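You operate a simulated robot arm through the tools that you are given. There is no shell and no other tool.

You run a simulated two-armed robot. Do the job below in one go: nothing can be reset, and whatever is moved stays where it is left.

Task
Cover the terminals, plug the supply in and bring the board up.
Fine: cover shut and plug in before the switch goes on; reset, then TEST must show green; power stays on.

Only the result counts: the job must be done as asked and must still hold three seconds after the hand-in. Knocking over, shifting, dropping, spilling or breaking anything else fails it. A push-on lid holds only when it is set on centred and level and pressed home; a screw cap is set on level and turned clockwise until tight.

Robot
Two 7-joint arms with two-finger parallel grippers on one trunk that stands fixed in place. Base frame: the origin is at the foot of the trunk, x ahead of it, y to its left, z up; the work surface is at about z = 800. Units: mm, rad, N and s.
The left shoulder is at [70, 163, 1170], the right one opposite. With the tool pointing down near the work surface each hand reaches from about 380 to 880 mm from the base axis, measured 20 degrees to its own side. Payload 3.43 kg a hand.
The tool frame of a hand sits at the grasp point between the pads (the TCP): z along the fingers, y along the line on which they close. The tips reach 34 mm beyond it. Largest opening 128 mm; finger width 24, thickness 12; the body of the gripper, 48 by 130 mm, starts 96 mm behind the TCP.
Orientation is that of the tool frame in the base frame, as a unit quaternion [x, y, z, w]. With the fingers straight down and closing along the base's y, the tool's x points along the base's -x, its y along +y and its z along -z.

Tools
- The arms move only by the tool send_rows. It takes "left_steps", "right_steps" or both (then of equal length, played together; a hand with none holds still); each is a list of rows, each an object (a shift or turn left out is 0, a gripper value left out holds the last) with "dp": the shift along the tool's x, y, z in mm, a list of three; "angular": the turn, a rotation vector about the tool's x, y, z in rad, a list of three; "grip": the closure in counts, from 0 (fully open) to 255 (shut). In form: [{"dp": [dx, dy, dz], "angular": [rx, ry, rz], "grip": grip}, ...]. A call has 1 to 20 rows; each row is the pose to reach, as a shift and turn from the pose commanded when the call began, along the tool's axes at that moment. A row lasts 0.2 s, in which the tool goes at most 50 mm and 0.15 rad; a call with a longer step from one row to the next is refused whole, and so is a gripper value outside its range. A pose out of reach is approached as far as the arm can. The call stops where the force on the tool passes 40 N (or 10 N more than at its start, if that is more) or the arm is blocked; 0.2 s more then pass. Each finger travels about 153 mm/s and halts on what it meets, pressing with about 36 N; the grip force reading is that of the motor and also rises with nothing between the fingers. The clock runs only during rows and for 0.2 s after the last one: add rows that repeat a pose to give the fingers time. It gives the time, the measured TCP pose, the force on the tool (base axes), the opening and the grip force at its end, in the units of the frame above (readings bear some noise), with the torque about the TCP (base axes, N m) and any sound that the robot's microphone picked up, and new pictures: "show" is both (left out), scene, wrist or none (wrist: the cameras of the hands that moved).
- Cameras (640 x 400 px; columns grow to the right, rows downward): "scene" is now at [149.9, 35.4, 1398.9]; the picture's right is [0.34, -0.94, 0.00], its down [-0.51, -0.18, -0.84] and it looks along [0.79, 0.29, -0.54] (base axes); focal length 244 px, centre (320, 200). "left" rides on the left gripper at [76, 11, -160] in its tool frame; the picture's right is [-0.15, 0.99, 0.00], its down [-0.88, -0.13, -0.46] and it looks along [-0.45, -0.07, 0.89] (tool axes); focal length 234 px, centre (320, 200). "right" rides on the right gripper at [76, -11, -160] in its tool frame; the picture's right is [0.15, 0.99, 0.00], its down [-0.88, 0.13, -0.46] and it looks along [-0.45, 0.07, 0.89] (tool axes); focal length 234 px, centre (320, 200). There is no depth. A picture from a camera that has moved, and an enlarged one, comes with that camera's place and axes in the base frame and with its lens. The place of the scene camera against the robot may be out by one fixed shift of up to 25 mm in any direction.
- raise_lower(by): slides the trunk up (or, below 0, down) by that many mm; the arms and the scene camera ride with it, the base frame stays. It gives what a move gives, with no picture.
- aim_head(pan, tilt): turns the head with the scene camera to pan (to the left, within 1.501 rad either way) and tilt (down, from -0.506 to 1.204), counted from straight ahead of the robot. It gives what a move gives, and a new picture of the scene camera.
- close_up(camera, box): a new picture of the part [left, top, right, bottom] of that camera's present view, enlarged. The clock stands still meanwhile.
- hand_in(): hands the job in; it is judged then, once.

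Places have to be worked out from the pictures, the camera data and where the tool is seen. Open the grippers and draw the arms clear of the work before you hand the job in, unless the task says otherwise.

The tools are called after "Request:" by a JSON object that holds its "method" and its "body". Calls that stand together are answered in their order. send_rows: Moves the arms, as the interface text tells. Its arguments: {"type":"object","properties":{"left_steps":{"type":"array"},"right_steps":{"type":"array"},"show":{"type":"string","enum":["both","scene","wrist","none"]}},"required":[]} The other tools are called the same way: raise_lower (by) moves the trunk up or down; aim_head (pan, tilt) turns the head that bears the scene camera; close_up (camera, box) takes an enlarged picture of a part of a camera's view; hand_in () hands the job in.

At the start:

```text
t: 0.0
left_position: [561.4, 478.9, 1198.0]
left_orientation: [-0.001, 1.0, 0.0, 0.0]
left_ft_force: [-0.7, -0.1, -0.1]
left_ft_torque: [-0.04, -0.02, -0.02]
left_gripper_width: 128.1
left_grasp_force: 0.0
right_position: [709.5, -128.7, 1148.8]
right_orientation: [0.0, 1.0, 0.001, 0.0]
right_ft_force: [0.2, 0.3, -0.2]
right_ft_torque: [0.0, 0.01, 0.04]
right_gripper_width: 127.8
right_grasp_force: 0.1
trunk travel left (down, up): [-650.0, 290.0]
head pan, tilt (commanded): [0.347, 0.571]
```

scene: 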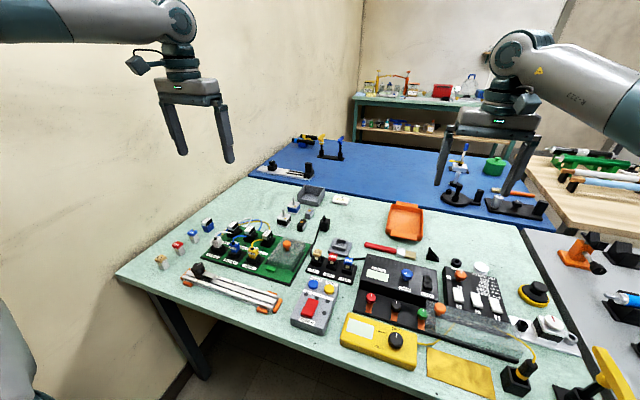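
right: 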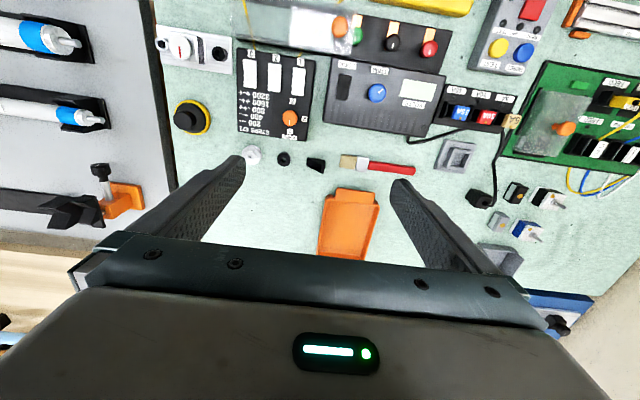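
left: 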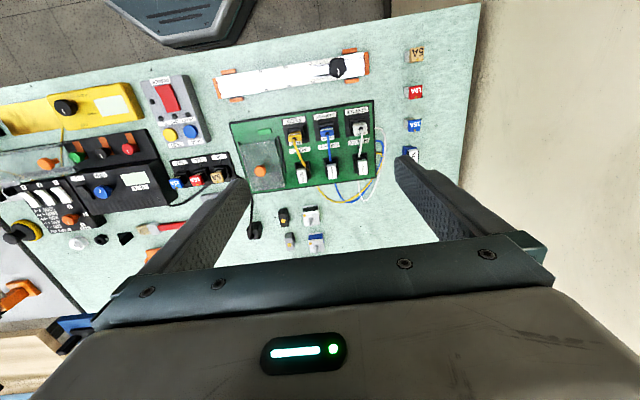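

I start by looking closely at the bench: the scene shows several boards, so I want enlarged views before deciding which one is which.

Request:
{"method": "close_up", "body": {"camera": "scene", "box": [140, 170, 340, 330]}}

Request:
{"method": "close_up", "body": {"camera": "scene", "box": [320, 190, 600, 400]}}

Request:
{"method": "close_up", "body": {"camera": "right", "box": [220, 0, 640, 260]}}

Request:
{"method": "close_up", "body": {"camera": "left", "box": [120, 40, 460, 260]}}

```text
2.50 times, centred on (240, 250) of scene
camera zoom: at [149.9, 35.4, 1398.9], right [0.34, -0.94, 0.0], down [-0.51, -0.18, -0.84], along [0.79, 0.29, -0.54], focal length 609 px, centre (520, 75)
```

zoom: 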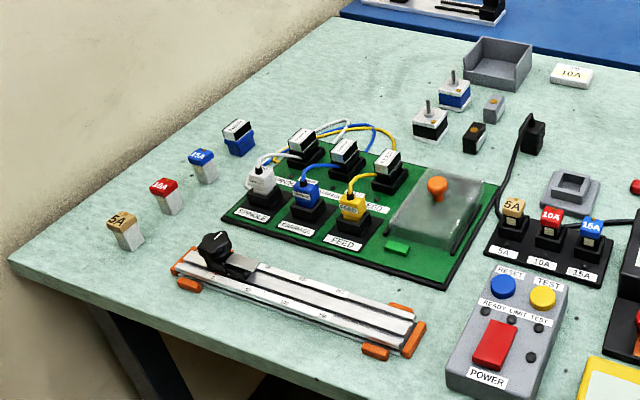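

```text
1.90 times, centred on (460, 295) of scene
camera zoom: at [149.9, 35.4, 1398.9], right [0.34, -0.94, 0.0], down [-0.51, -0.18, -0.84], along [0.79, 0.29, -0.54], focal length 464 px, centre (53, 19)
```

zoom: 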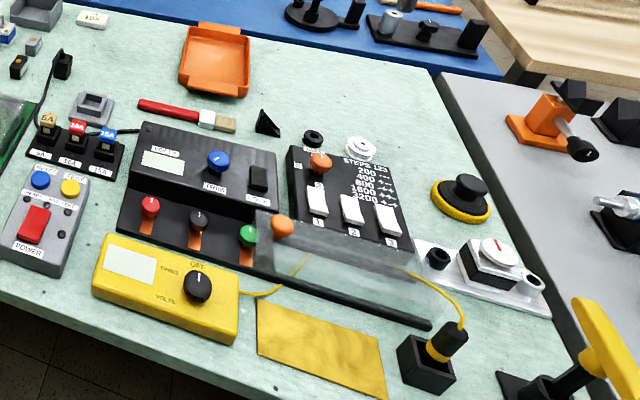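

```text
1.52 times, centred on (430, 130) of right
camera zoom: at [633.8, -139.5, 1308.5], right [-0.15, 0.99, 0.0], down [0.88, 0.13, 0.46], along [0.45, 0.07, -0.89], focal length 357 px, centre (152, 307)
```

zoom: 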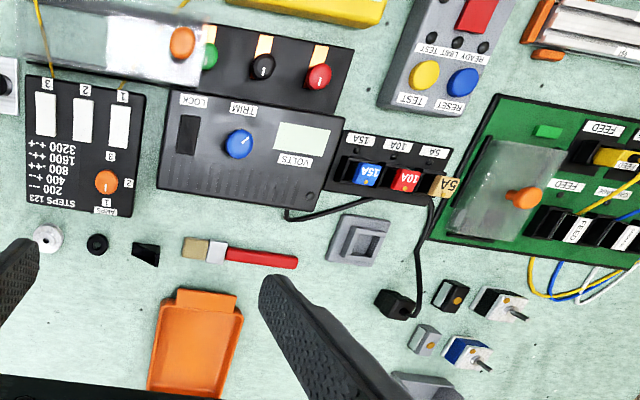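

```text
1.82 times, centred on (290, 150) of left
camera zoom: at [484.5, 489.1, 1356.3], right [0.15, 0.99, 0.0], down [0.88, -0.13, 0.46], along [0.45, -0.07, -0.89], focal length 426 px, centre (374, 291)
```

zoom: 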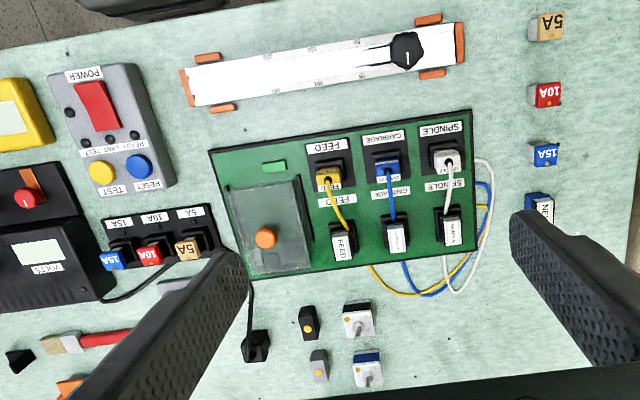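

The close-ups are sharp, so I zoom further on the candidate parts: the supply's terminal row with its clear cover, the green board's cover, the panel, the plug and socket.

Request:
{"method": "close_up", "body": {"camera": "scene", "box": [350, 240, 470, 345]}}

Request:
{"method": "close_up", "body": {"camera": "scene", "box": [250, 230, 330, 280]}}

Request:
{"method": "close_up", "body": {"camera": "scene", "box": [280, 200, 370, 260]}}

Request:
{"method": "close_up", "body": {"camera": "scene", "box": [280, 260, 350, 340]}}

Request:
{"method": "close_up", "body": {"camera": "scene", "box": [430, 290, 590, 400]}}

Request:
{"method": "close_up", "body": {"camera": "scene", "box": [190, 215, 310, 290]}}

```text
3.81 times, centred on (410, 292) of scene
camera zoom: at [149.9, 35.4, 1398.9], right [0.34, -0.94, 0.0], down [-0.51, -0.18, -0.84], along [0.79, 0.29, -0.54], focal length 928 px, centre (-23, -152)
```

zoom: 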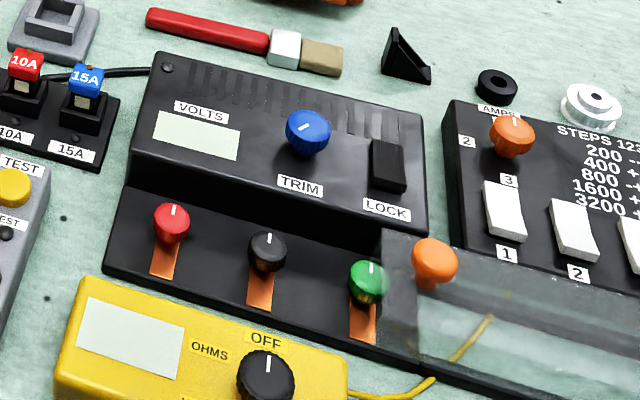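

```text
8.00 times, centred on (290, 255) of scene
camera zoom: at [149.9, 35.4, 1398.9], right [0.34, -0.94, 0.0], down [-0.51, -0.18, -0.84], along [0.79, 0.29, -0.54], focal length 1949 px, centre (560, -240)
```

zoom: 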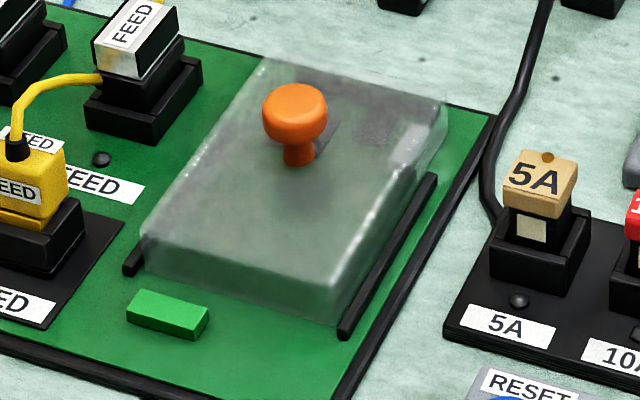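

```text
6.67 times, centred on (325, 230) of scene
camera zoom: at [149.9, 35.4, 1398.9], right [0.34, -0.94, 0.0], down [-0.51, -0.18, -0.84], along [0.79, 0.29, -0.54], focal length 1624 px, centre (287, 0)
```

zoom: 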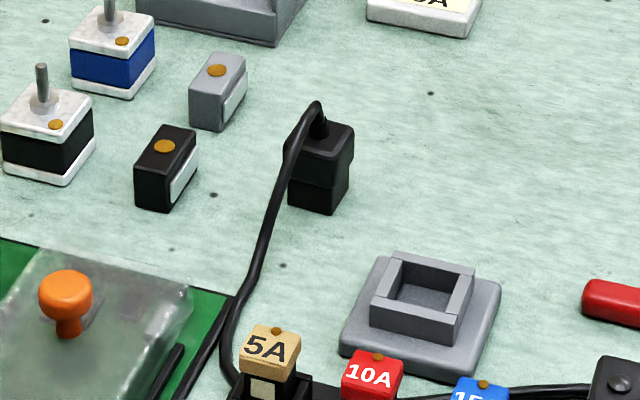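

```text
5.00 times, centred on (315, 300) of scene
camera zoom: at [149.9, 35.4, 1398.9], right [0.34, -0.94, 0.0], down [-0.51, -0.18, -0.84], along [0.79, 0.29, -0.54], focal length 1218 px, centre (345, -300)
```

zoom: 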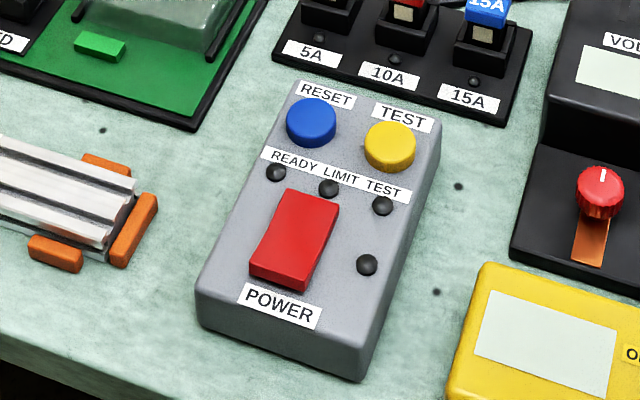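

```text
3.64 times, centred on (510, 345) of scene
camera zoom: at [149.9, 35.4, 1398.9], right [0.34, -0.94, 0.0], down [-0.51, -0.18, -0.84], along [0.79, 0.29, -0.54], focal length 886 px, centre (-371, -327)
```

zoom: 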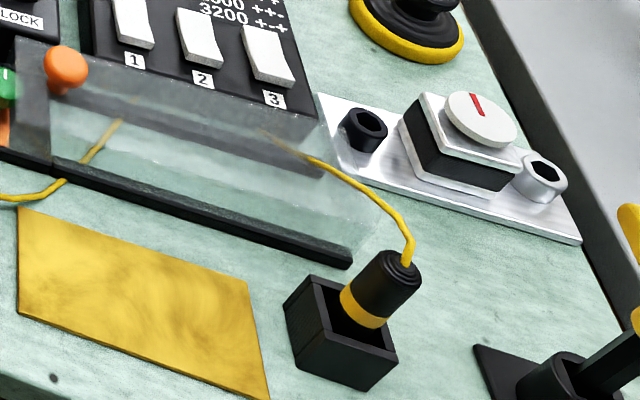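

```text
5.33 times, centred on (250, 252) of scene
camera zoom: at [149.9, 35.4, 1398.9], right [0.34, -0.94, 0.0], down [-0.51, -0.18, -0.84], along [0.79, 0.29, -0.54], focal length 1299 px, centre (693, -80)
```

zoom: 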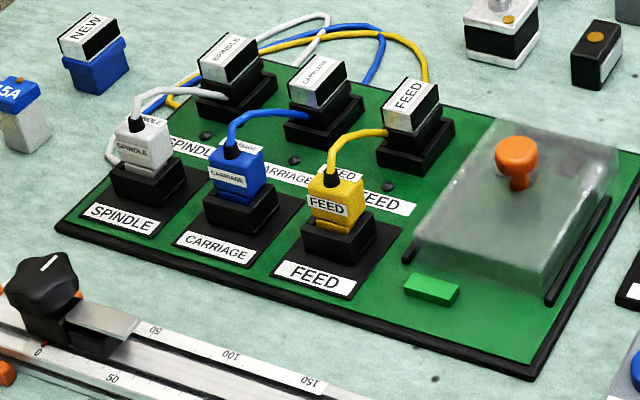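

The scene shows the supply's three terminals uncovered with a clear sliding cover (orange knob) drawn right, a corded plug standing on the table, and a grey square socket. I bring both hands' cameras back over the work for accurate overhead views.

Request:
{"method": "send_rows", "body": {"left_steps": [{"dp": [20, -25, 0]}, {"dp": [40, -50, 0]}, {"dp": [60, -75, 0]}, {"dp": [80, -100, 0]}, {"dp": [100, -125, 0]}, {"dp": [115, -150, 0]}], "right_steps": [{"dp": [45, 15, 0]}, {"dp": [90, 30, 0]}, {"dp": [135, 45, 0]}, {"dp": [180, 60, 0]}, {"dp": [220, 75, 0]}, {"dp": [260, 90, 0]}]}}

```text
t: 1.4
left_position: [445.4, 326.8, 1198.8]
left_orientation: [-0.001, 1.0, 0.0, 0.001]
left_ft_force: [-0.3, 0.0, -0.3]
left_ft_torque: [0.03, 0.02, -0.01]
left_gripper_width: 127.8
left_grasp_force: 0.0
right_position: [448.0, -37.1, 1148.8]
right_orientation: [0.0, 1.0, 0.0, 0.001]
right_ft_force: [-0.8, 0.1, 0.1]
right_ft_torque: [-0.01, -0.02, 0.02]
right_gripper_width: 127.9
right_grasp_force: 0.0
trunk travel left (down, up): [-650.0, 290.0]
head pan, tilt (commanded): [0.347, 0.571]
camera scene: at [148.4, 35.0, 1399.0], right [0.34, -0.94, 0.0], down [-0.51, -0.18, -0.84], along [0.79, 0.29, -0.54], focal length 244 px, centre (320, 200)
camera right: at [371.9, -49.4, 1308.6], right [-0.15, 0.99, 0.0], down [0.88, 0.13, 0.46], along [0.45, 0.07, -0.89], focal length 234 px, centre (320, 200)
camera left: at [367.4, 337.4, 1357.8], right [0.15, 0.99, 0.0], down [0.88, -0.13, 0.46], along [0.45, -0.07, -0.89], focal length 234 px, centre (320, 200)
```

scene: 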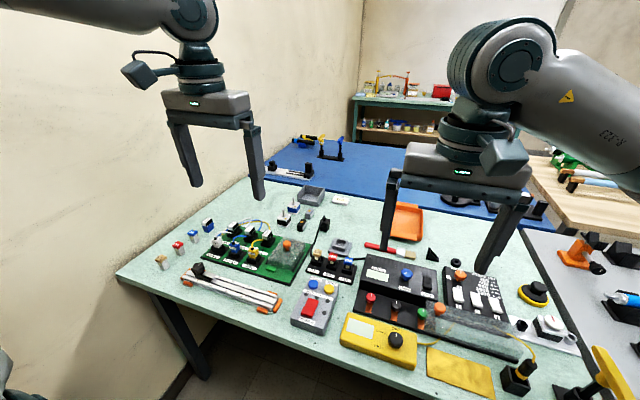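
right: 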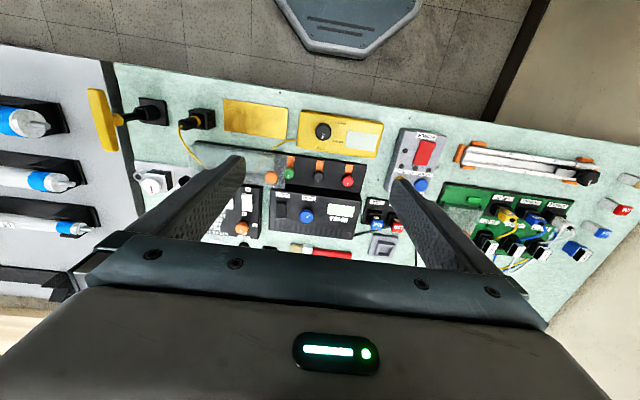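
left: 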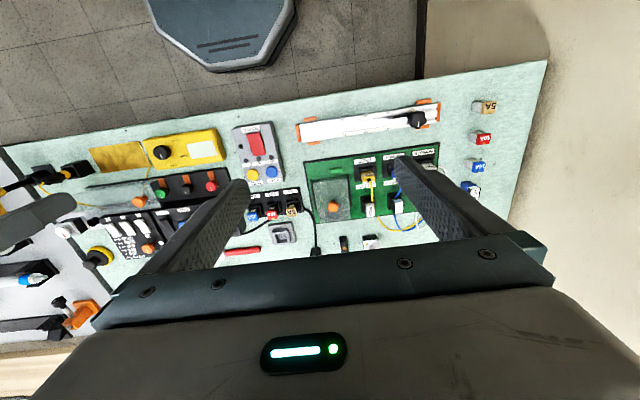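

Both cameras now see the bench from above; I enlarge the supply/cover area, the panel/socket area, and the green board.

Request:
{"method": "close_up", "body": {"camera": "right", "box": [180, 100, 400, 240]}}

Request:
{"method": "close_up", "body": {"camera": "right", "box": [350, 120, 450, 260]}}

Request:
{"method": "close_up", "body": {"camera": "left", "box": [220, 110, 420, 260]}}

Request:
{"method": "close_up", "body": {"camera": "left", "box": [290, 150, 400, 225]}}

```text
2.86 times, centred on (290, 170) of right
camera zoom: at [371.9, -49.4, 1308.6], right [-0.15, 0.99, 0.0], down [0.88, 0.13, 0.46], along [0.45, 0.07, -0.89], focal length 669 px, centre (406, 286)
```

zoom: 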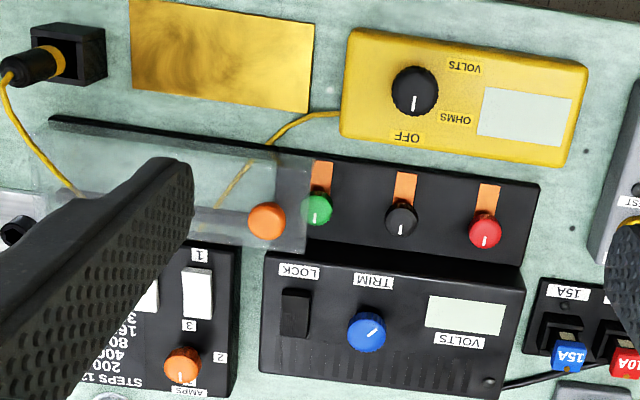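

```text
2.86 times, centred on (400, 190) of right
camera zoom: at [371.9, -49.4, 1308.6], right [-0.15, 0.99, 0.0], down [0.88, 0.13, 0.46], along [0.45, 0.07, -0.89], focal length 669 px, centre (91, 229)
```

zoom: 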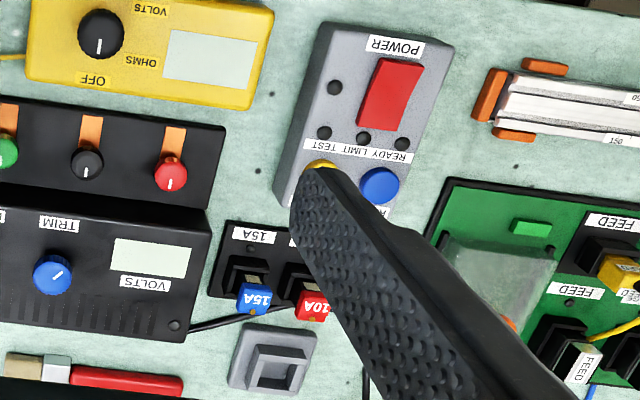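

```text
2.67 times, centred on (320, 185) of left
camera zoom: at [367.4, 337.4, 1357.8], right [0.15, 0.99, 0.0], down [0.88, -0.13, 0.46], along [0.45, -0.07, -0.89], focal length 624 px, centre (320, 240)
```

zoom: 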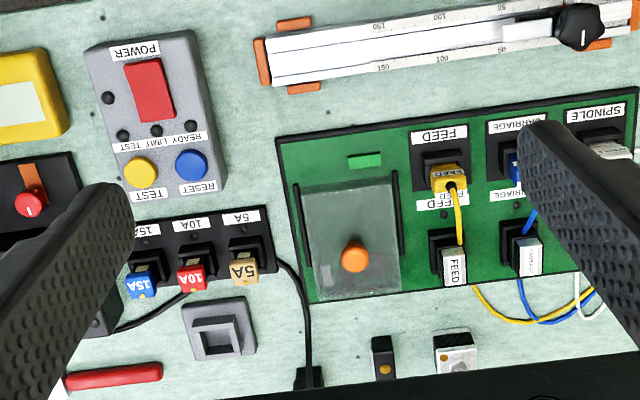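

```text
5.33 times, centred on (345, 188) of left
camera zoom: at [367.4, 337.4, 1357.8], right [0.15, 0.99, 0.0], down [0.88, -0.13, 0.46], along [0.45, -0.07, -0.89], focal length 1249 px, centre (187, 267)
```

zoom: 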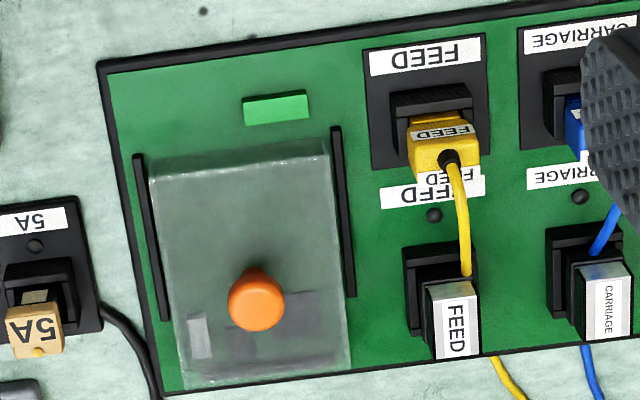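

The terminals lie on a line parallel to y at x≈550 (y ≈ −87, −24, +38), the cover knob is near [557, −119], the plug near [825, 287] and the socket near [737, 182]. I move the left hand over plug and socket and the right hand over the cover knob for closer views.

Request:
{"method": "send_rows", "body": {"left_steps": [{"dp": [-37, -11, 19]}, {"dp": [-74, -22, 38]}, {"dp": [-111, -33, 57]}, {"dp": [-148, -44, 75]}, {"dp": [-185, -55, 94]}, {"dp": [-222, -66, 112]}, {"dp": [-259, -77, 131]}, {"dp": [-295, -87, 149]}], "right_steps": [{"dp": [-14, -10, 18]}, {"dp": [-28, -20, 36]}, {"dp": [-42, -30, 54]}, {"dp": [-56, -40, 72]}, {"dp": [-70, -50, 90]}, {"dp": [-84, -60, 108]}, {"dp": [-98, -70, 126]}, {"dp": [-109, -82, 146]}]}}

```text
t: 3.2
left_position: [702.0, 267.2, 1051.4]
left_orientation: [-0.001, 1.0, 0.0, 0.001]
left_ft_force: [-0.4, -0.1, 0.0]
left_ft_torque: [0.01, -0.03, 0.0]
left_gripper_width: 128.1
left_grasp_force: 0.1
left hand out of reach, approached as far as the arm can: row 7, 8
right_position: [558.1, -120.8, 1001.5]
right_orientation: [0.0, 1.0, 0.0, 0.001]
right_ft_force: [0.7, 0.0, 0.4]
right_ft_torque: [0.01, 0.01, 0.04]
right_gripper_width: 128.0
right_grasp_force: 0.0
trunk travel left (down, up): [-650.0, 290.0]
head pan, tilt (commanded): [0.347, 0.571]
camera scene: at [148.7, 34.9, 1399.1], right [0.34, -0.94, 0.0], down [-0.51, -0.18, -0.84], along [0.79, 0.29, -0.54], focal length 244 px, centre (320, 200)
camera right: at [482.5, -132.1, 1161.7], right [-0.15, 0.99, 0.0], down [0.88, 0.13, 0.46], along [0.45, 0.07, -0.89], focal length 234 px, centre (320, 200)
camera left: at [624.8, 277.3, 1209.9], right [0.14, 0.99, 0.0], down [0.88, -0.13, 0.46], along [0.45, -0.07, -0.89], focal length 234 px, centre (320, 200)
```

scene: 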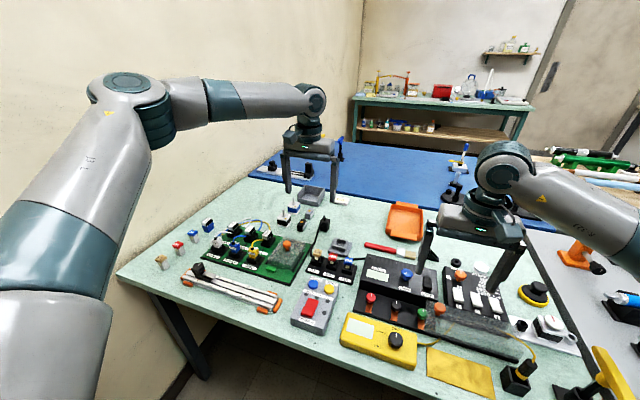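
right: 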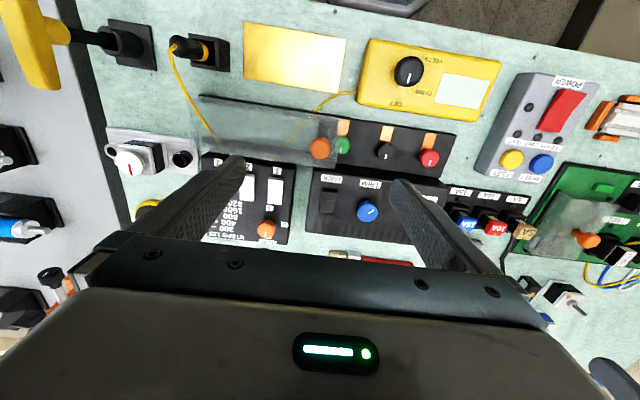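
left: 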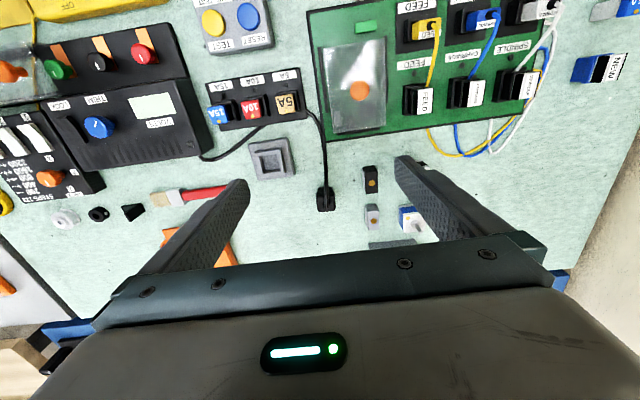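

The left arm is at its reach limit at this height (lower will reach further), but plug and socket are both in view. I enlarge them, along with the cover knob from the right hand.

Request:
{"method": "close_up", "body": {"camera": "left", "box": [240, 130, 360, 220]}}

Request:
{"method": "close_up", "body": {"camera": "right", "box": [180, 80, 470, 220]}}

Request:
{"method": "close_up", "body": {"camera": "left", "box": [300, 10, 420, 140]}}

Request:
{"method": "close_up", "body": {"camera": "scene", "box": [300, 205, 360, 265]}}

```text
4.44 times, centred on (300, 175) of left
camera zoom: at [624.8, 277.3, 1209.9], right [0.14, 0.99, 0.0], down [0.88, -0.13, 0.46], along [0.45, -0.07, -0.89], focal length 1041 px, centre (409, 311)
```

zoom: 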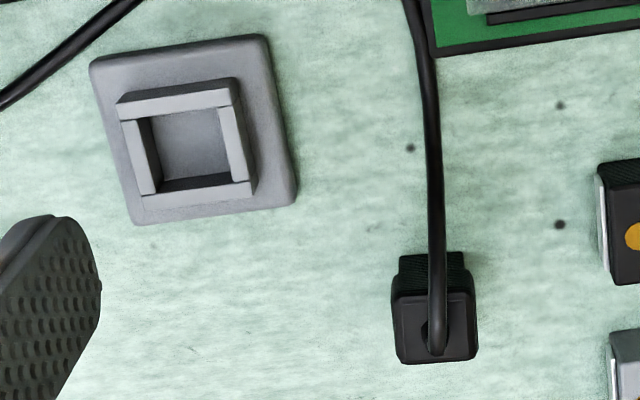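

```text
2.21 times, centred on (325, 150) of right
camera zoom: at [482.5, -132.1, 1161.7], right [-0.15, 0.99, 0.0], down [0.88, 0.13, 0.46], along [0.45, 0.07, -0.89], focal length 517 px, centre (309, 310)
```

zoom: 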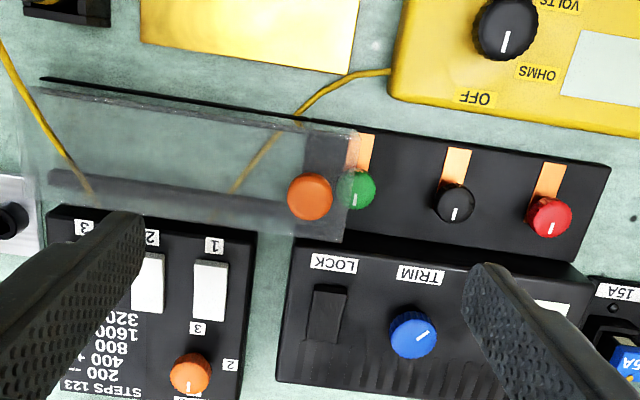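

```text
3.08 times, centred on (360, 75) of left
camera zoom: at [624.8, 277.3, 1209.9], right [0.14, 0.99, 0.0], down [0.88, -0.13, 0.46], along [0.45, -0.07, -0.89], focal length 720 px, centre (197, 585)
```

zoom: 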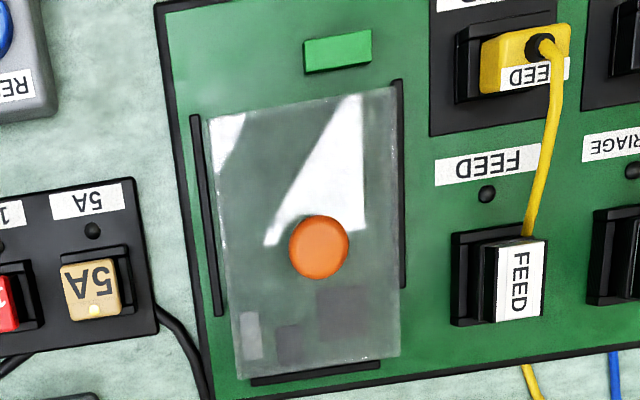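

```text
6.67 times, centred on (330, 235) of scene
camera zoom: at [148.7, 34.9, 1399.1], right [0.34, -0.94, 0.0], down [-0.51, -0.18, -0.84], along [0.79, 0.29, -0.54], focal length 1624 px, centre (253, -33)
```

zoom: 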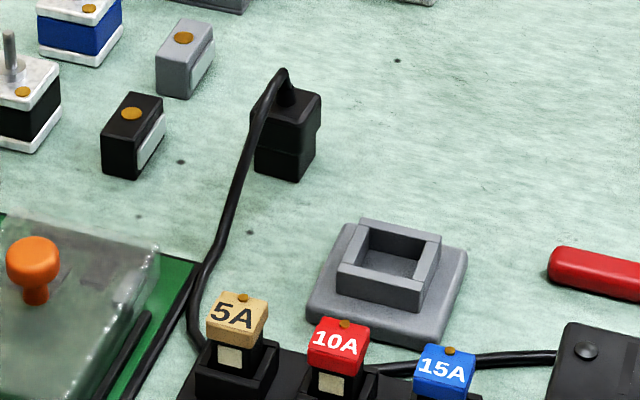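

The knob triangulates to about [557.5, −119, 868] with a head ~25 mm wide; the plug's top is near [818, 257, 840], its lower part ~28 mm square, and the socket frame near [734, 175]. I lower both hands part-way, with the right fingers half-closed, and look again.

Request:
{"method": "send_rows", "body": {"left_steps": [{"dp": [-15, 3, 30]}, {"dp": [-30, 6, 60]}, {"dp": [-45, 10, 90]}, {"dp": [-59, 13, 119]}], "right_steps": [{"dp": [0, 0, 25], "grip": 135}, {"dp": [0, 1, 50], "grip": 135}, {"dp": [0, 2, 70], "grip": 135}, {"dp": [0, 2, 90], "grip": 135}]}}

```text
t: 4.2
left_position: [707.5, 307.5, 955.0]
left_orientation: [0.0, 1.0, 0.0, 0.001]
left_ft_force: [0.1, 0.1, -0.3]
left_ft_torque: [0.01, -0.01, -0.01]
left_gripper_width: 128.2
left_grasp_force: 0.0
left hand out of reach, approached as far as the arm can: row 1, 2, 3, 4
right_position: [559.2, -118.6, 912.7]
right_orientation: [0.001, 1.0, -0.001, -0.001]
right_ft_force: [0.6, -0.1, -1.1]
right_ft_torque: [0.01, -0.01, 0.02]
right_gripper_width: 60.3
right_grasp_force: 0.1
trunk travel left (down, up): [-650.0, 290.0]
head pan, tilt (commanded): [0.347, 0.571]
camera scene: at [150.5, 35.5, 1398.9], right [0.34, -0.94, 0.0], down [-0.51, -0.18, -0.84], along [0.79, 0.29, -0.54], focal length 244 px, centre (320, 200)
camera right: at [483.2, -129.4, 1072.6], right [-0.15, 0.99, 0.0], down [0.88, 0.13, 0.45], along [0.45, 0.07, -0.89], focal length 234 px, centre (320, 200)
camera left: at [629.4, 319.6, 1114.2], right [0.15, 0.99, 0.0], down [0.88, -0.13, 0.46], along [0.45, -0.07, -0.89], focal length 234 px, centre (320, 200)
```

scene: 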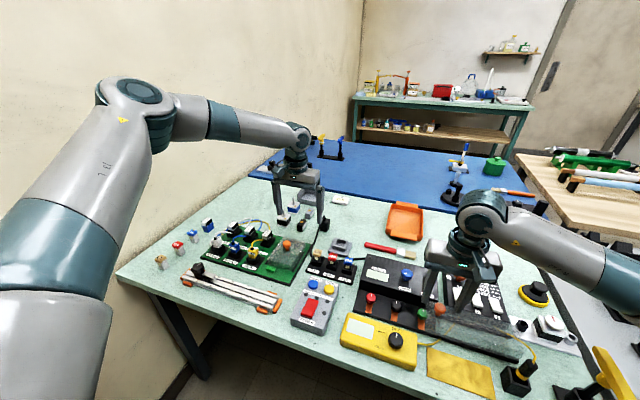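
right: 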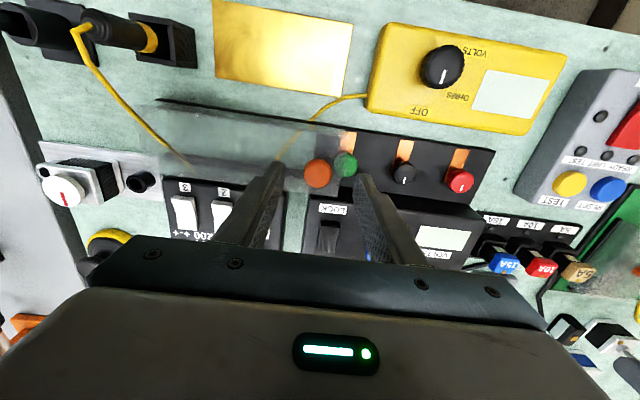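
left: 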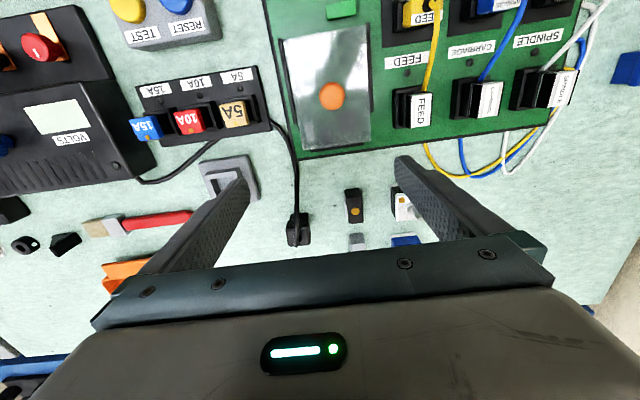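

The left arm stalled short of its goal at [707, 307, 955], so I bring it back to an easier place to check that it tracks; meanwhile the knob sits centred between the right fingers, which I check enlarged.

Request:
{"method": "send_rows", "body": {"left_steps": [{"dp": [40, 12, 0]}, {"dp": [80, 24, 0]}, {"dp": [120, 36, 0]}, {"dp": [150, 45, 0]}, {"dp": [150, 45, 0]}], "show": "none"}}

Request:
{"method": "close_up", "body": {"camera": "right", "box": [230, 100, 410, 220]}}

```text
t: 5.4
left_position: [553.6, 350.1, 958.0]
left_orientation: [-0.001, 1.0, 0.0, 0.0]
left_ft_force: [-0.5, 0.4, -0.9]
left_ft_torque: [0.0, 0.01, 0.01]
left_gripper_width: 127.9
left_grasp_force: 0.1
right_position: [559.6, -118.4, 912.6]
right_orientation: [0.0, 1.0, 0.0, -0.001]
right_ft_force: [1.6, -0.6, 0.7]
right_ft_torque: [0.03, 0.01, 0.0]
right_gripper_width: 60.2
right_grasp_force: 0.1
trunk travel left (down, up): [-650.0, 290.0]
head pan, tilt (commanded): [0.347, 0.571]
```

```text
3.33 times, centred on (320, 160) of right
camera zoom: at [483.6, -129.7, 1072.6], right [-0.15, 0.99, 0.0], down [0.88, 0.13, 0.45], along [0.45, 0.07, -0.89], focal length 781 px, centre (320, 333)
```

zoom: 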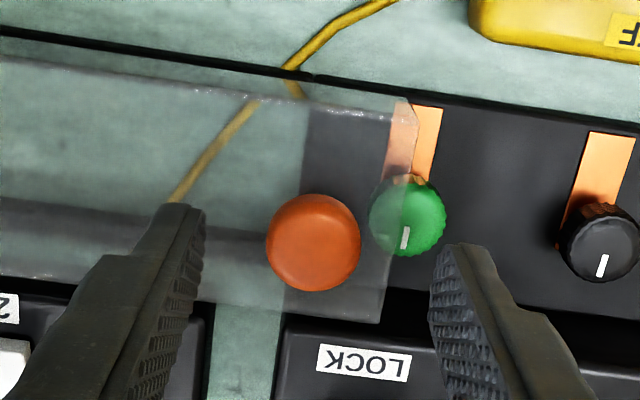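

The commanded pose resets to the pose actually reached, which explains the left arm's offset. The knob is centred at [559, −120] between the right fingers, so I lower to z≈888 and grip it.

Request:
{"method": "send_rows", "body": {"right_steps": [{"dp": [0, -1, 12]}, {"dp": [0, -1, 24]}, {"dp": [0, -1, 24], "grip": 255}, {"dp": [0, -1, 24], "grip": 255}, {"dp": [0, -1, 24], "grip": 255}], "show": "wrist"}}

Request:
{"method": "close_up", "body": {"camera": "right", "box": [230, 100, 410, 220]}}

Request:
{"method": "close_up", "body": {"camera": "scene", "box": [390, 240, 540, 350]}}

```text
t: 6.6
left_position: [554.2, 351.4, 958.0]
left_orientation: [0.001, 1.0, 0.0, 0.0]
left_ft_force: [0.0, -0.3, -0.3]
left_ft_torque: [-0.01, 0.0, 0.02]
left_gripper_width: 127.8
left_grasp_force: 0.0
right_position: [559.6, -119.0, 888.3]
right_orientation: [0.001, 1.0, 0.0, 0.0]
right_ft_force: [-0.2, -0.2, -3.2]
right_ft_torque: [0.03, -0.09, -0.01]
right_gripper_width: 24.3
right_grasp_force: 44.7
trunk travel left (down, up): [-650.0, 290.0]
head pan, tilt (commanded): [0.347, 0.571]
camera right: at [483.3, -130.4, 1048.4], right [-0.15, 0.99, 0.0], down [0.88, 0.13, 0.45], along [0.45, 0.07, -0.89], focal length 234 px, centre (320, 200)
```

right: 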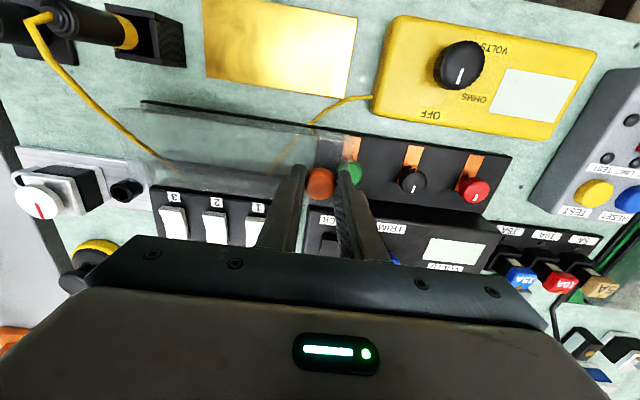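

```text
3.33 times, centred on (320, 160) of right
camera zoom: at [483.3, -130.4, 1048.4], right [-0.15, 0.99, 0.0], down [0.88, 0.13, 0.45], along [0.45, 0.07, -0.89], focal length 781 px, centre (320, 333)
```

zoom: 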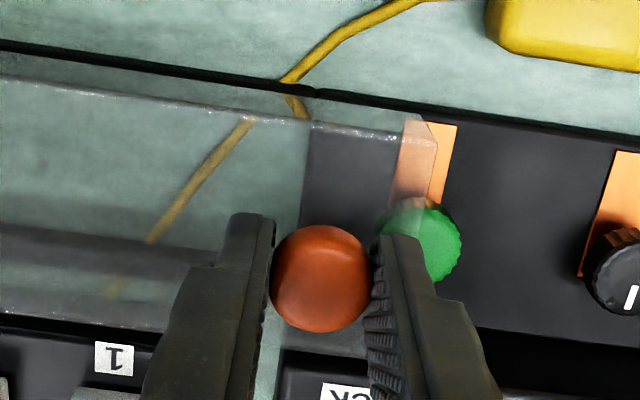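

```text
3.64 times, centred on (465, 295) of scene
camera zoom: at [150.3, 35.3, 1398.8], right [0.34, -0.94, 0.0], down [-0.51, -0.18, -0.84], along [0.79, 0.29, -0.54], focal length 886 px, centre (-207, -146)
```

zoom: 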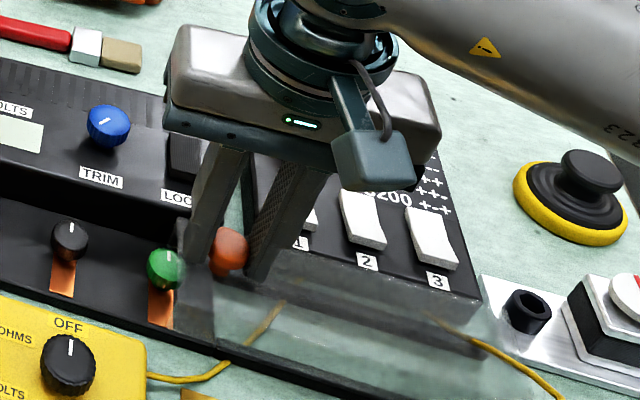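

The knob is gripped (24 mm wide, little side force). I slide the cover slowly toward +y and watch the force.

Request:
{"method": "send_rows", "body": {"right_steps": [{"dp": [0, 6, 0]}, {"dp": [0, 12, 0]}, {"dp": [0, 18, 0]}, {"dp": [0, 24, 0]}, {"dp": [0, 30, 0]}, {"dp": [0, 36, 0]}, {"dp": [0, 42, 0]}, {"dp": [0, 50, 0]}], "show": "scene"}}

Request:
{"method": "close_up", "body": {"camera": "scene", "box": [350, 240, 540, 370]}}

```text
t: 8.4
left_position: [554.0, 350.9, 958.3]
left_orientation: [-0.001, 1.0, -0.001, 0.0]
left_ft_force: [-0.3, 0.2, 0.0]
left_ft_torque: [-0.03, 0.0, 0.01]
left_gripper_width: 128.0
left_grasp_force: 0.1
right_position: [560.9, -68.0, 889.0]
right_orientation: [0.0, 1.0, 0.0, 0.001]
right_ft_force: [3.0, -0.1, -3.4]
right_ft_torque: [-0.07, 0.07, 0.03]
right_gripper_width: 24.7
right_grasp_force: 44.8
trunk travel left (down, up): [-650.0, 290.0]
head pan, tilt (commanded): [0.347, 0.571]
camera scene: at [150.7, 35.8, 1398.8], right [0.34, -0.94, 0.0], down [-0.51, -0.18, -0.84], along [0.79, 0.29, -0.54], focal length 244 px, centre (320, 200)
```

scene: 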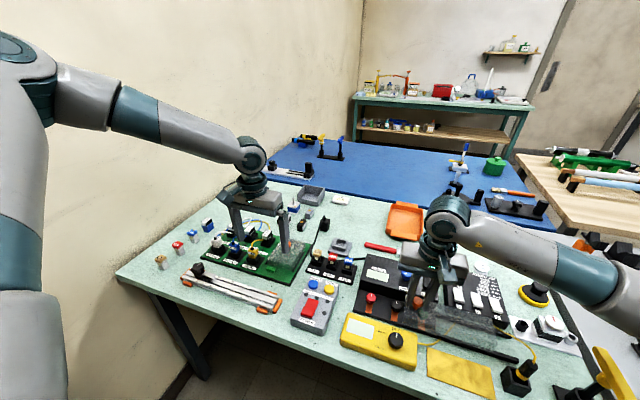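

```text
3.08 times, centred on (445, 305) of scene
camera zoom: at [150.7, 35.8, 1398.8], right [0.34, -0.94, 0.0], down [-0.51, -0.18, -0.84], along [0.79, 0.29, -0.54], focal length 750 px, centre (-65, -123)
```

zoom: 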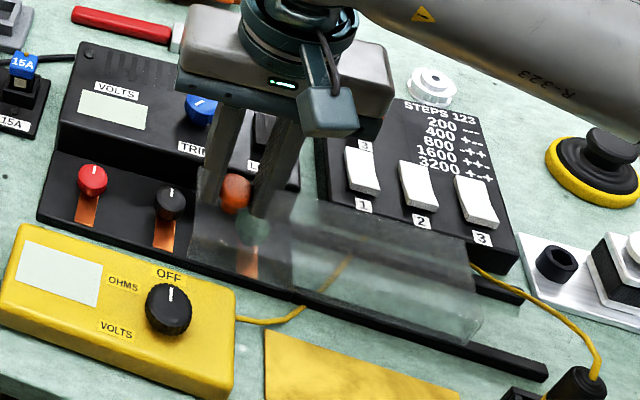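

The cover follows freely with almost no drag. I continue sliding it toward the red terminal.

Request:
{"method": "send_rows", "body": {"right_steps": [{"dp": [0, 7, 0]}, {"dp": [0, 14, 0]}, {"dp": [0, 21, 0]}, {"dp": [0, 28, 0]}, {"dp": [0, 35, 0]}, {"dp": [0, 42, 0]}, {"dp": [0, 49, 0]}, {"dp": [0, 56, 0]}, {"dp": [0, 63, 0]}, {"dp": [0, 70, 0]}, {"dp": [0, 77, 0]}, {"dp": [0, 84, 0]}, {"dp": [0, 91, 0]}, {"dp": [0, 98, 0]}], "show": "scene"}}

Request:
{"method": "close_up", "body": {"camera": "scene", "box": [340, 240, 530, 370]}}

```text
t: 11.4
left_position: [555.0, 350.9, 960.0]
left_orientation: [0.0, 1.0, 0.0, 0.0]
left_ft_force: [-0.4, 0.3, 0.3]
left_ft_torque: [0.03, 0.02, 0.0]
left_gripper_width: 128.1
left_grasp_force: 0.1
right_position: [559.5, 28.5, 889.1]
right_orientation: [0.0, 1.0, -0.001, 0.001]
right_ft_force: [8.9, 0.2, 3.8]
right_ft_torque: [-0.07, 0.32, -0.03]
right_gripper_width: 25.2
right_grasp_force: 45.3
trunk travel left (down, up): [-650.0, 290.0]
head pan, tilt (commanded): [0.347, 0.571]
camera scene: at [150.8, 35.7, 1398.8], right [0.34, -0.94, 0.0], down [-0.51, -0.18, -0.84], along [0.79, 0.29, -0.54], focal length 244 px, centre (320, 200)
```

scene: 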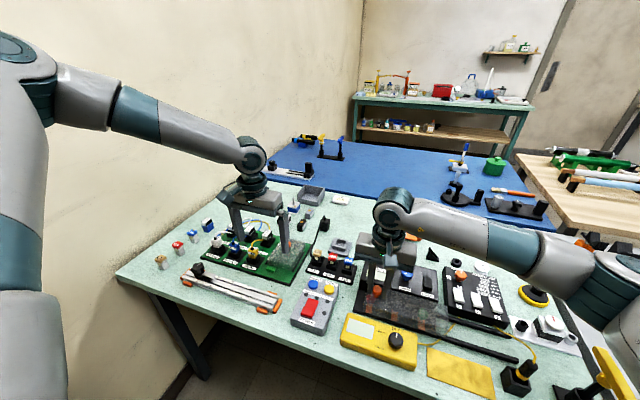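

```text
3.08 times, centred on (435, 305) of scene
camera zoom: at [150.8, 35.7, 1398.8], right [0.34, -0.94, 0.0], down [-0.51, -0.18, -0.84], along [0.79, 0.29, -0.54], focal length 750 px, centre (-34, -123)
```

zoom: 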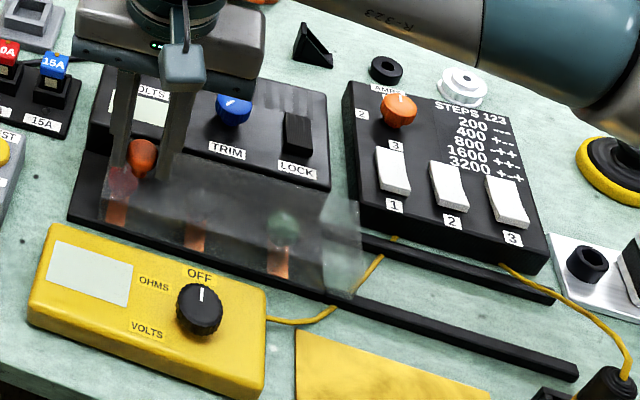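

All three posts are nearly under the cover; a small sideways load (9 N in x) suggests the rail is slightly skewed, so I ease +x by a millimetre or two while pushing on to the end stop.

Request:
{"method": "send_rows", "body": {"right_steps": [{"dp": [-1, 4, 0]}, {"dp": [-1.5, 8, 0]}, {"dp": [-1.5, 12, 0]}, {"dp": [-1.5, 16, 0]}, {"dp": [-1.5, 20, 0]}], "show": "wrist"}}

Request:
{"method": "close_up", "body": {"camera": "scene", "box": [340, 240, 530, 370]}}

```text
t: 12.6
left_position: [554.0, 351.2, 959.0]
left_orientation: [-0.001, 1.0, 0.0, 0.001]
left_ft_force: [0.1, -0.6, -0.5]
left_ft_torque: [0.0, -0.01, -0.01]
left_gripper_width: 128.3
left_grasp_force: 0.0
right_position: [559.1, 49.9, 888.2]
right_orientation: [-0.001, 1.0, 0.0, -0.001]
right_ft_force: [-5.8, 0.2, 1.5]
right_ft_torque: [-0.06, 0.49, 0.03]
right_gripper_width: 24.8
right_grasp_force: 45.0
trunk travel left (down, up): [-650.0, 290.0]
head pan, tilt (commanded): [0.347, 0.571]
camera right: at [483.3, 37.7, 1048.5], right [-0.15, 0.99, 0.0], down [0.88, 0.13, 0.45], along [0.45, 0.07, -0.89], focal length 234 px, centre (320, 200)
```

right: 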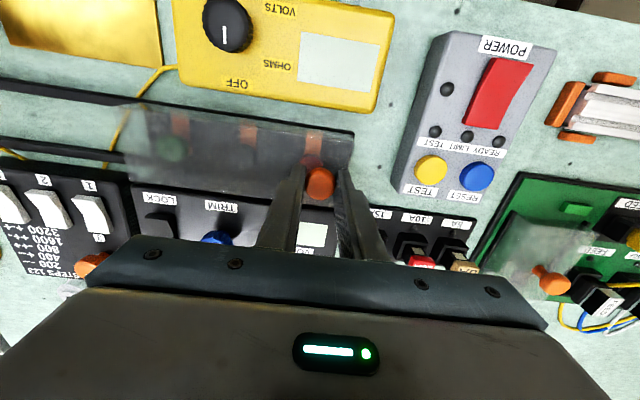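

```text
3.08 times, centred on (435, 305) of scene
camera zoom: at [148.8, 35.6, 1399.0], right [0.34, -0.94, 0.0], down [-0.51, -0.18, -0.84], along [0.79, 0.29, -0.54], focal length 750 px, centre (-34, -123)
```

zoom: 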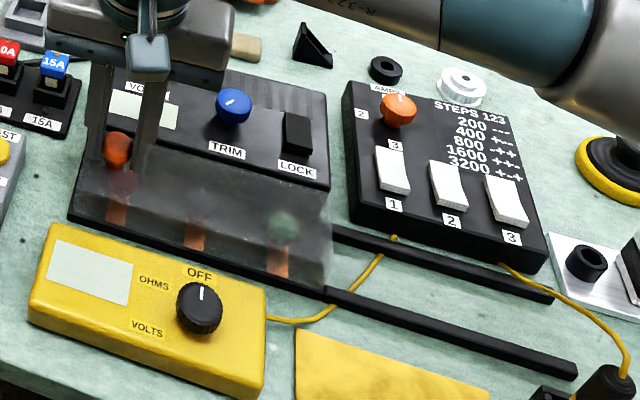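

The cover now spans the whole base. I press on in small steps to find the end stop.

Request:
{"method": "send_rows", "body": {"right_steps": [{"dp": [0.5, 3, 0]}, {"dp": [0.5, 6, 0]}, {"dp": [0.5, 9, 0]}, {"dp": [0.5, 12, 0]}, {"dp": [0.5, 15, 0]}], "show": "wrist"}}

Request:
{"method": "close_up", "body": {"camera": "scene", "box": [340, 240, 530, 370]}}

```text
t: 13.6
left_position: [551.0, 351.3, 960.2]
left_orientation: [-0.002, 1.0, 0.001, 0.001]
left_ft_force: [0.0, 0.4, -0.3]
left_ft_torque: [-0.05, 0.01, -0.01]
left_gripper_width: 128.2
left_grasp_force: 0.0
right_position: [560.4, 50.8, 887.6]
right_orientation: [0.002, 1.0, -0.011, -0.001]
right_ft_force: [-8.9, -34.2, 11.1]
right_ft_torque: [-0.86, 0.92, 0.16]
right_gripper_width: 24.5
right_grasp_force: 45.4
trunk travel left (down, up): [-650.0, 290.0]
head pan, tilt (commanded): [0.347, 0.571]
stopped in row 4 (right hand): the force on the tool passed its limit at 42 N (the readings are from after the stop); the commanded pose is now the measured one
camera right: at [483.7, 43.5, 1048.6], right [-0.14, 0.99, -0.02], down [0.88, 0.14, 0.45], along [0.45, 0.05, -0.89], focal length 234 px, centre (320, 200)
```

right: 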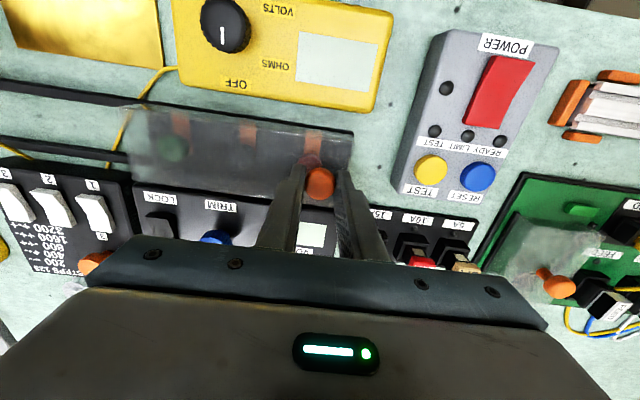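

```text
3.08 times, centred on (435, 305) of scene
camera zoom: at [147.1, 32.5, 1399.5], right [0.34, -0.94, 0.0], down [-0.51, -0.18, -0.84], along [0.79, 0.29, -0.54], focal length 750 px, centre (-34, -123)
```

zoom: 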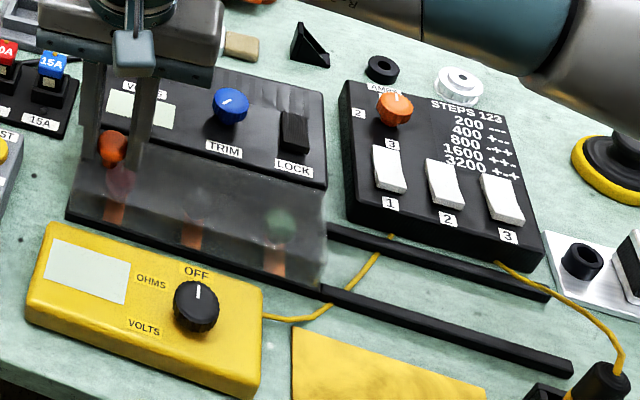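

The cover has come up against its stop (y≈51, 34 N reaction). I open the fingers, level the hand again and lift it straight up.

Request:
{"method": "send_rows", "body": {"right_steps": [{"dp": [0, 0, 0], "grip": 150}, {"dp": [0, 0, 0], "grip": 150}, {"dp": [0, 0, -20], "angular": [-0.011, 0, 0], "grip": 150}, {"dp": [0, 0, -50], "angular": [-0.022, 0, -0.004], "grip": 150}, {"dp": [0, 0, -90], "angular": [-0.022, 0, -0.004], "grip": 150}], "show": "both"}}

Request:
{"method": "close_up", "body": {"camera": "right", "box": [100, 60, 480, 260]}}

```text
t: 14.8
left_position: [553.4, 353.1, 959.3]
left_orientation: [-0.002, 1.0, -0.001, 0.001]
left_ft_force: [-0.5, 0.3, -0.3]
left_ft_torque: [-0.02, 0.0, 0.02]
left_gripper_width: 127.9
left_grasp_force: 0.1
right_position: [560.0, 56.2, 978.2]
right_orientation: [0.0, 1.0, 0.006, 0.0]
right_ft_force: [-0.4, -0.8, -1.7]
right_ft_torque: [-0.02, 0.0, 0.0]
right_gripper_width: 52.6
right_grasp_force: 0.0
trunk travel left (down, up): [-650.0, 290.0]
head pan, tilt (commanded): [0.347, 0.571]
camera scene: at [149.1, 35.5, 1398.9], right [0.34, -0.94, 0.0], down [-0.51, -0.18, -0.84], along [0.79, 0.29, -0.54], focal length 244 px, centre (320, 200)
camera right: at [483.2, 41.9, 1138.4], right [-0.15, 0.99, 0.01], down [0.88, 0.13, 0.46], along [0.45, 0.08, -0.89], focal length 234 px, centre (320, 200)
```

scene: 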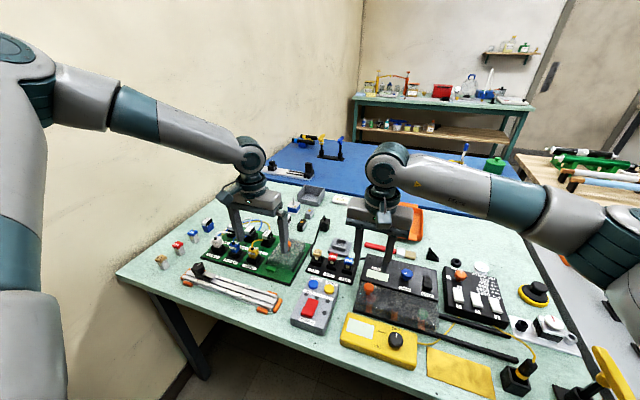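
right: 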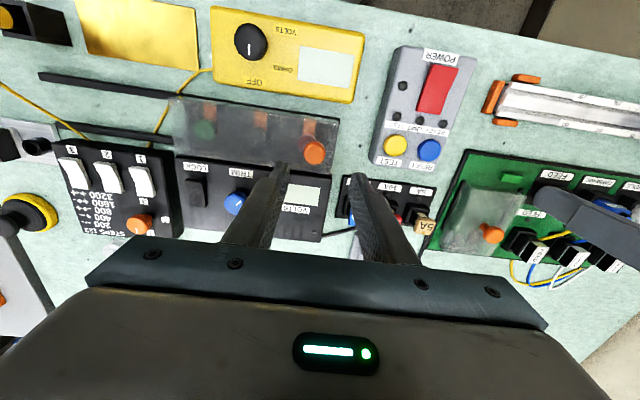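

```text
1.68 times, centred on (290, 160) of right
camera zoom: at [483.2, 41.9, 1138.4], right [-0.15, 0.99, 0.01], down [0.88, 0.13, 0.46], along [0.45, 0.08, -0.89], focal length 394 px, centre (370, 267)
```

zoom: 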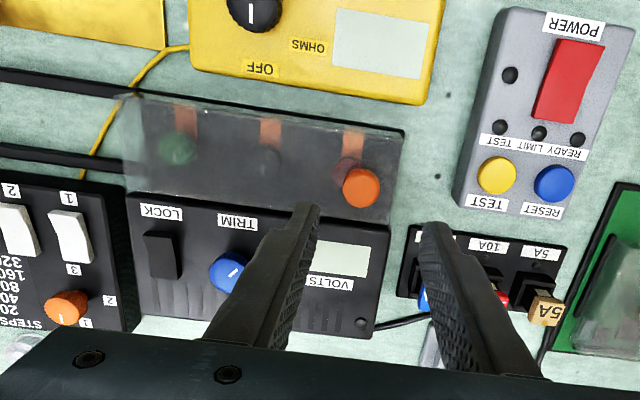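

The cover sits flush with the end of its base, shut over all three posts. Now I retract the right hand and bring the left hand, half-closed, low over the near side of the plug to test its reach at lower height.

Request:
{"method": "send_rows", "body": {"left_steps": [{"dp": [-20, -18, 10], "grip": 120}, {"dp": [-40, -36, 20], "grip": 120}, {"dp": [-60, -54, 30], "grip": 120}, {"dp": [-80, -72, 42], "grip": 120}, {"dp": [-97, -92, 54], "grip": 120}], "right_steps": [{"dp": [10, -30, 0], "angular": [0.006, 0, 0]}, {"dp": [20, -60, -10], "angular": [0.012, 0, 0]}, {"dp": [30, -90, -20], "angular": [0.012, 0, 0]}, {"dp": [40, -120, -30], "angular": [0.012, 0, 0]}, {"dp": [50, -150, -40], "angular": [0.012, 0, 0]}], "show": "both"}}

```text
t: 16.0
left_position: [650.5, 261.0, 905.9]
left_orientation: [-0.002, 1.0, -0.001, 0.001]
left_ft_force: [0.4, -0.4, 0.1]
left_ft_torque: [-0.01, 0.0, -0.02]
left_gripper_width: 67.4
left_grasp_force: 0.1
right_position: [512.0, -92.1, 1016.4]
right_orientation: [0.0, 1.0, 0.0, -0.001]
right_ft_force: [-0.6, 0.2, -0.4]
right_ft_torque: [-0.01, 0.02, -0.02]
right_gripper_width: 52.8
right_grasp_force: 0.0
trunk travel left (down, up): [-650.0, 290.0]
head pan, tilt (commanded): [0.347, 0.571]
camera scene: at [150.3, 34.7, 1398.9], right [0.34, -0.94, 0.0], down [-0.51, -0.18, -0.84], along [0.79, 0.29, -0.54], focal length 244 px, centre (320, 200)
camera right: at [435.5, -104.6, 1176.0], right [-0.15, 0.99, 0.0], down [0.88, 0.13, 0.45], along [0.45, 0.07, -0.89], focal length 234 px, centre (320, 200)
camera left: at [573.7, 272.2, 1064.4], right [0.14, 0.99, 0.0], down [0.88, -0.13, 0.46], along [0.45, -0.07, -0.89], focal length 234 px, centre (320, 200)
```

scene: 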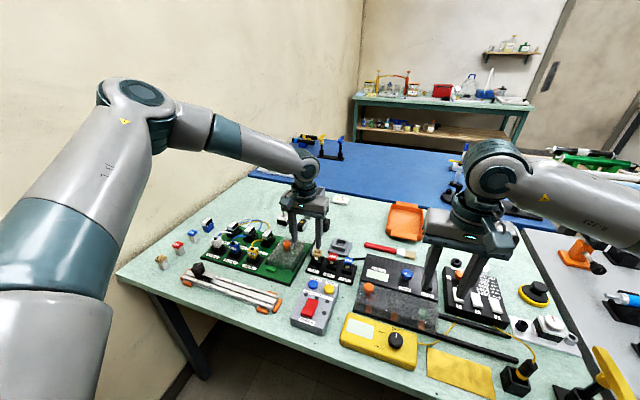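
right: 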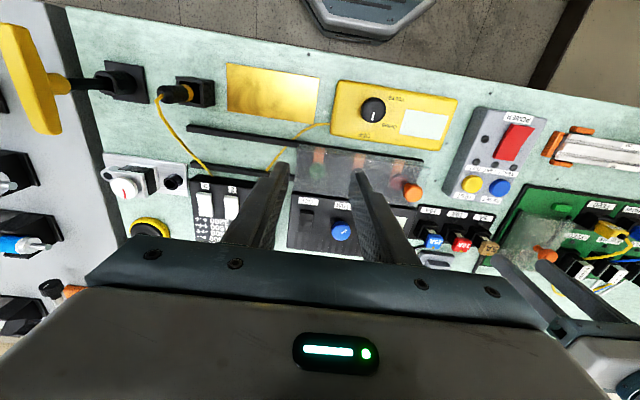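
left: 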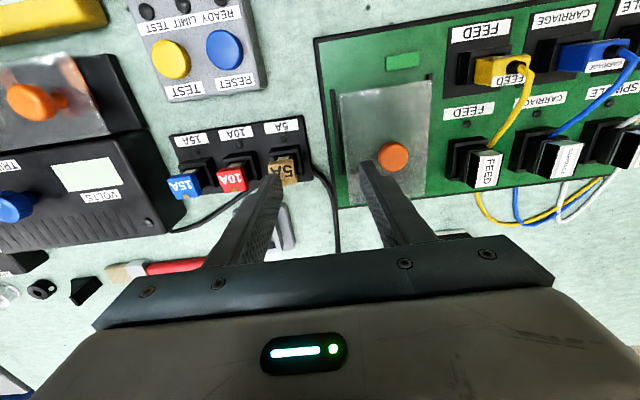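

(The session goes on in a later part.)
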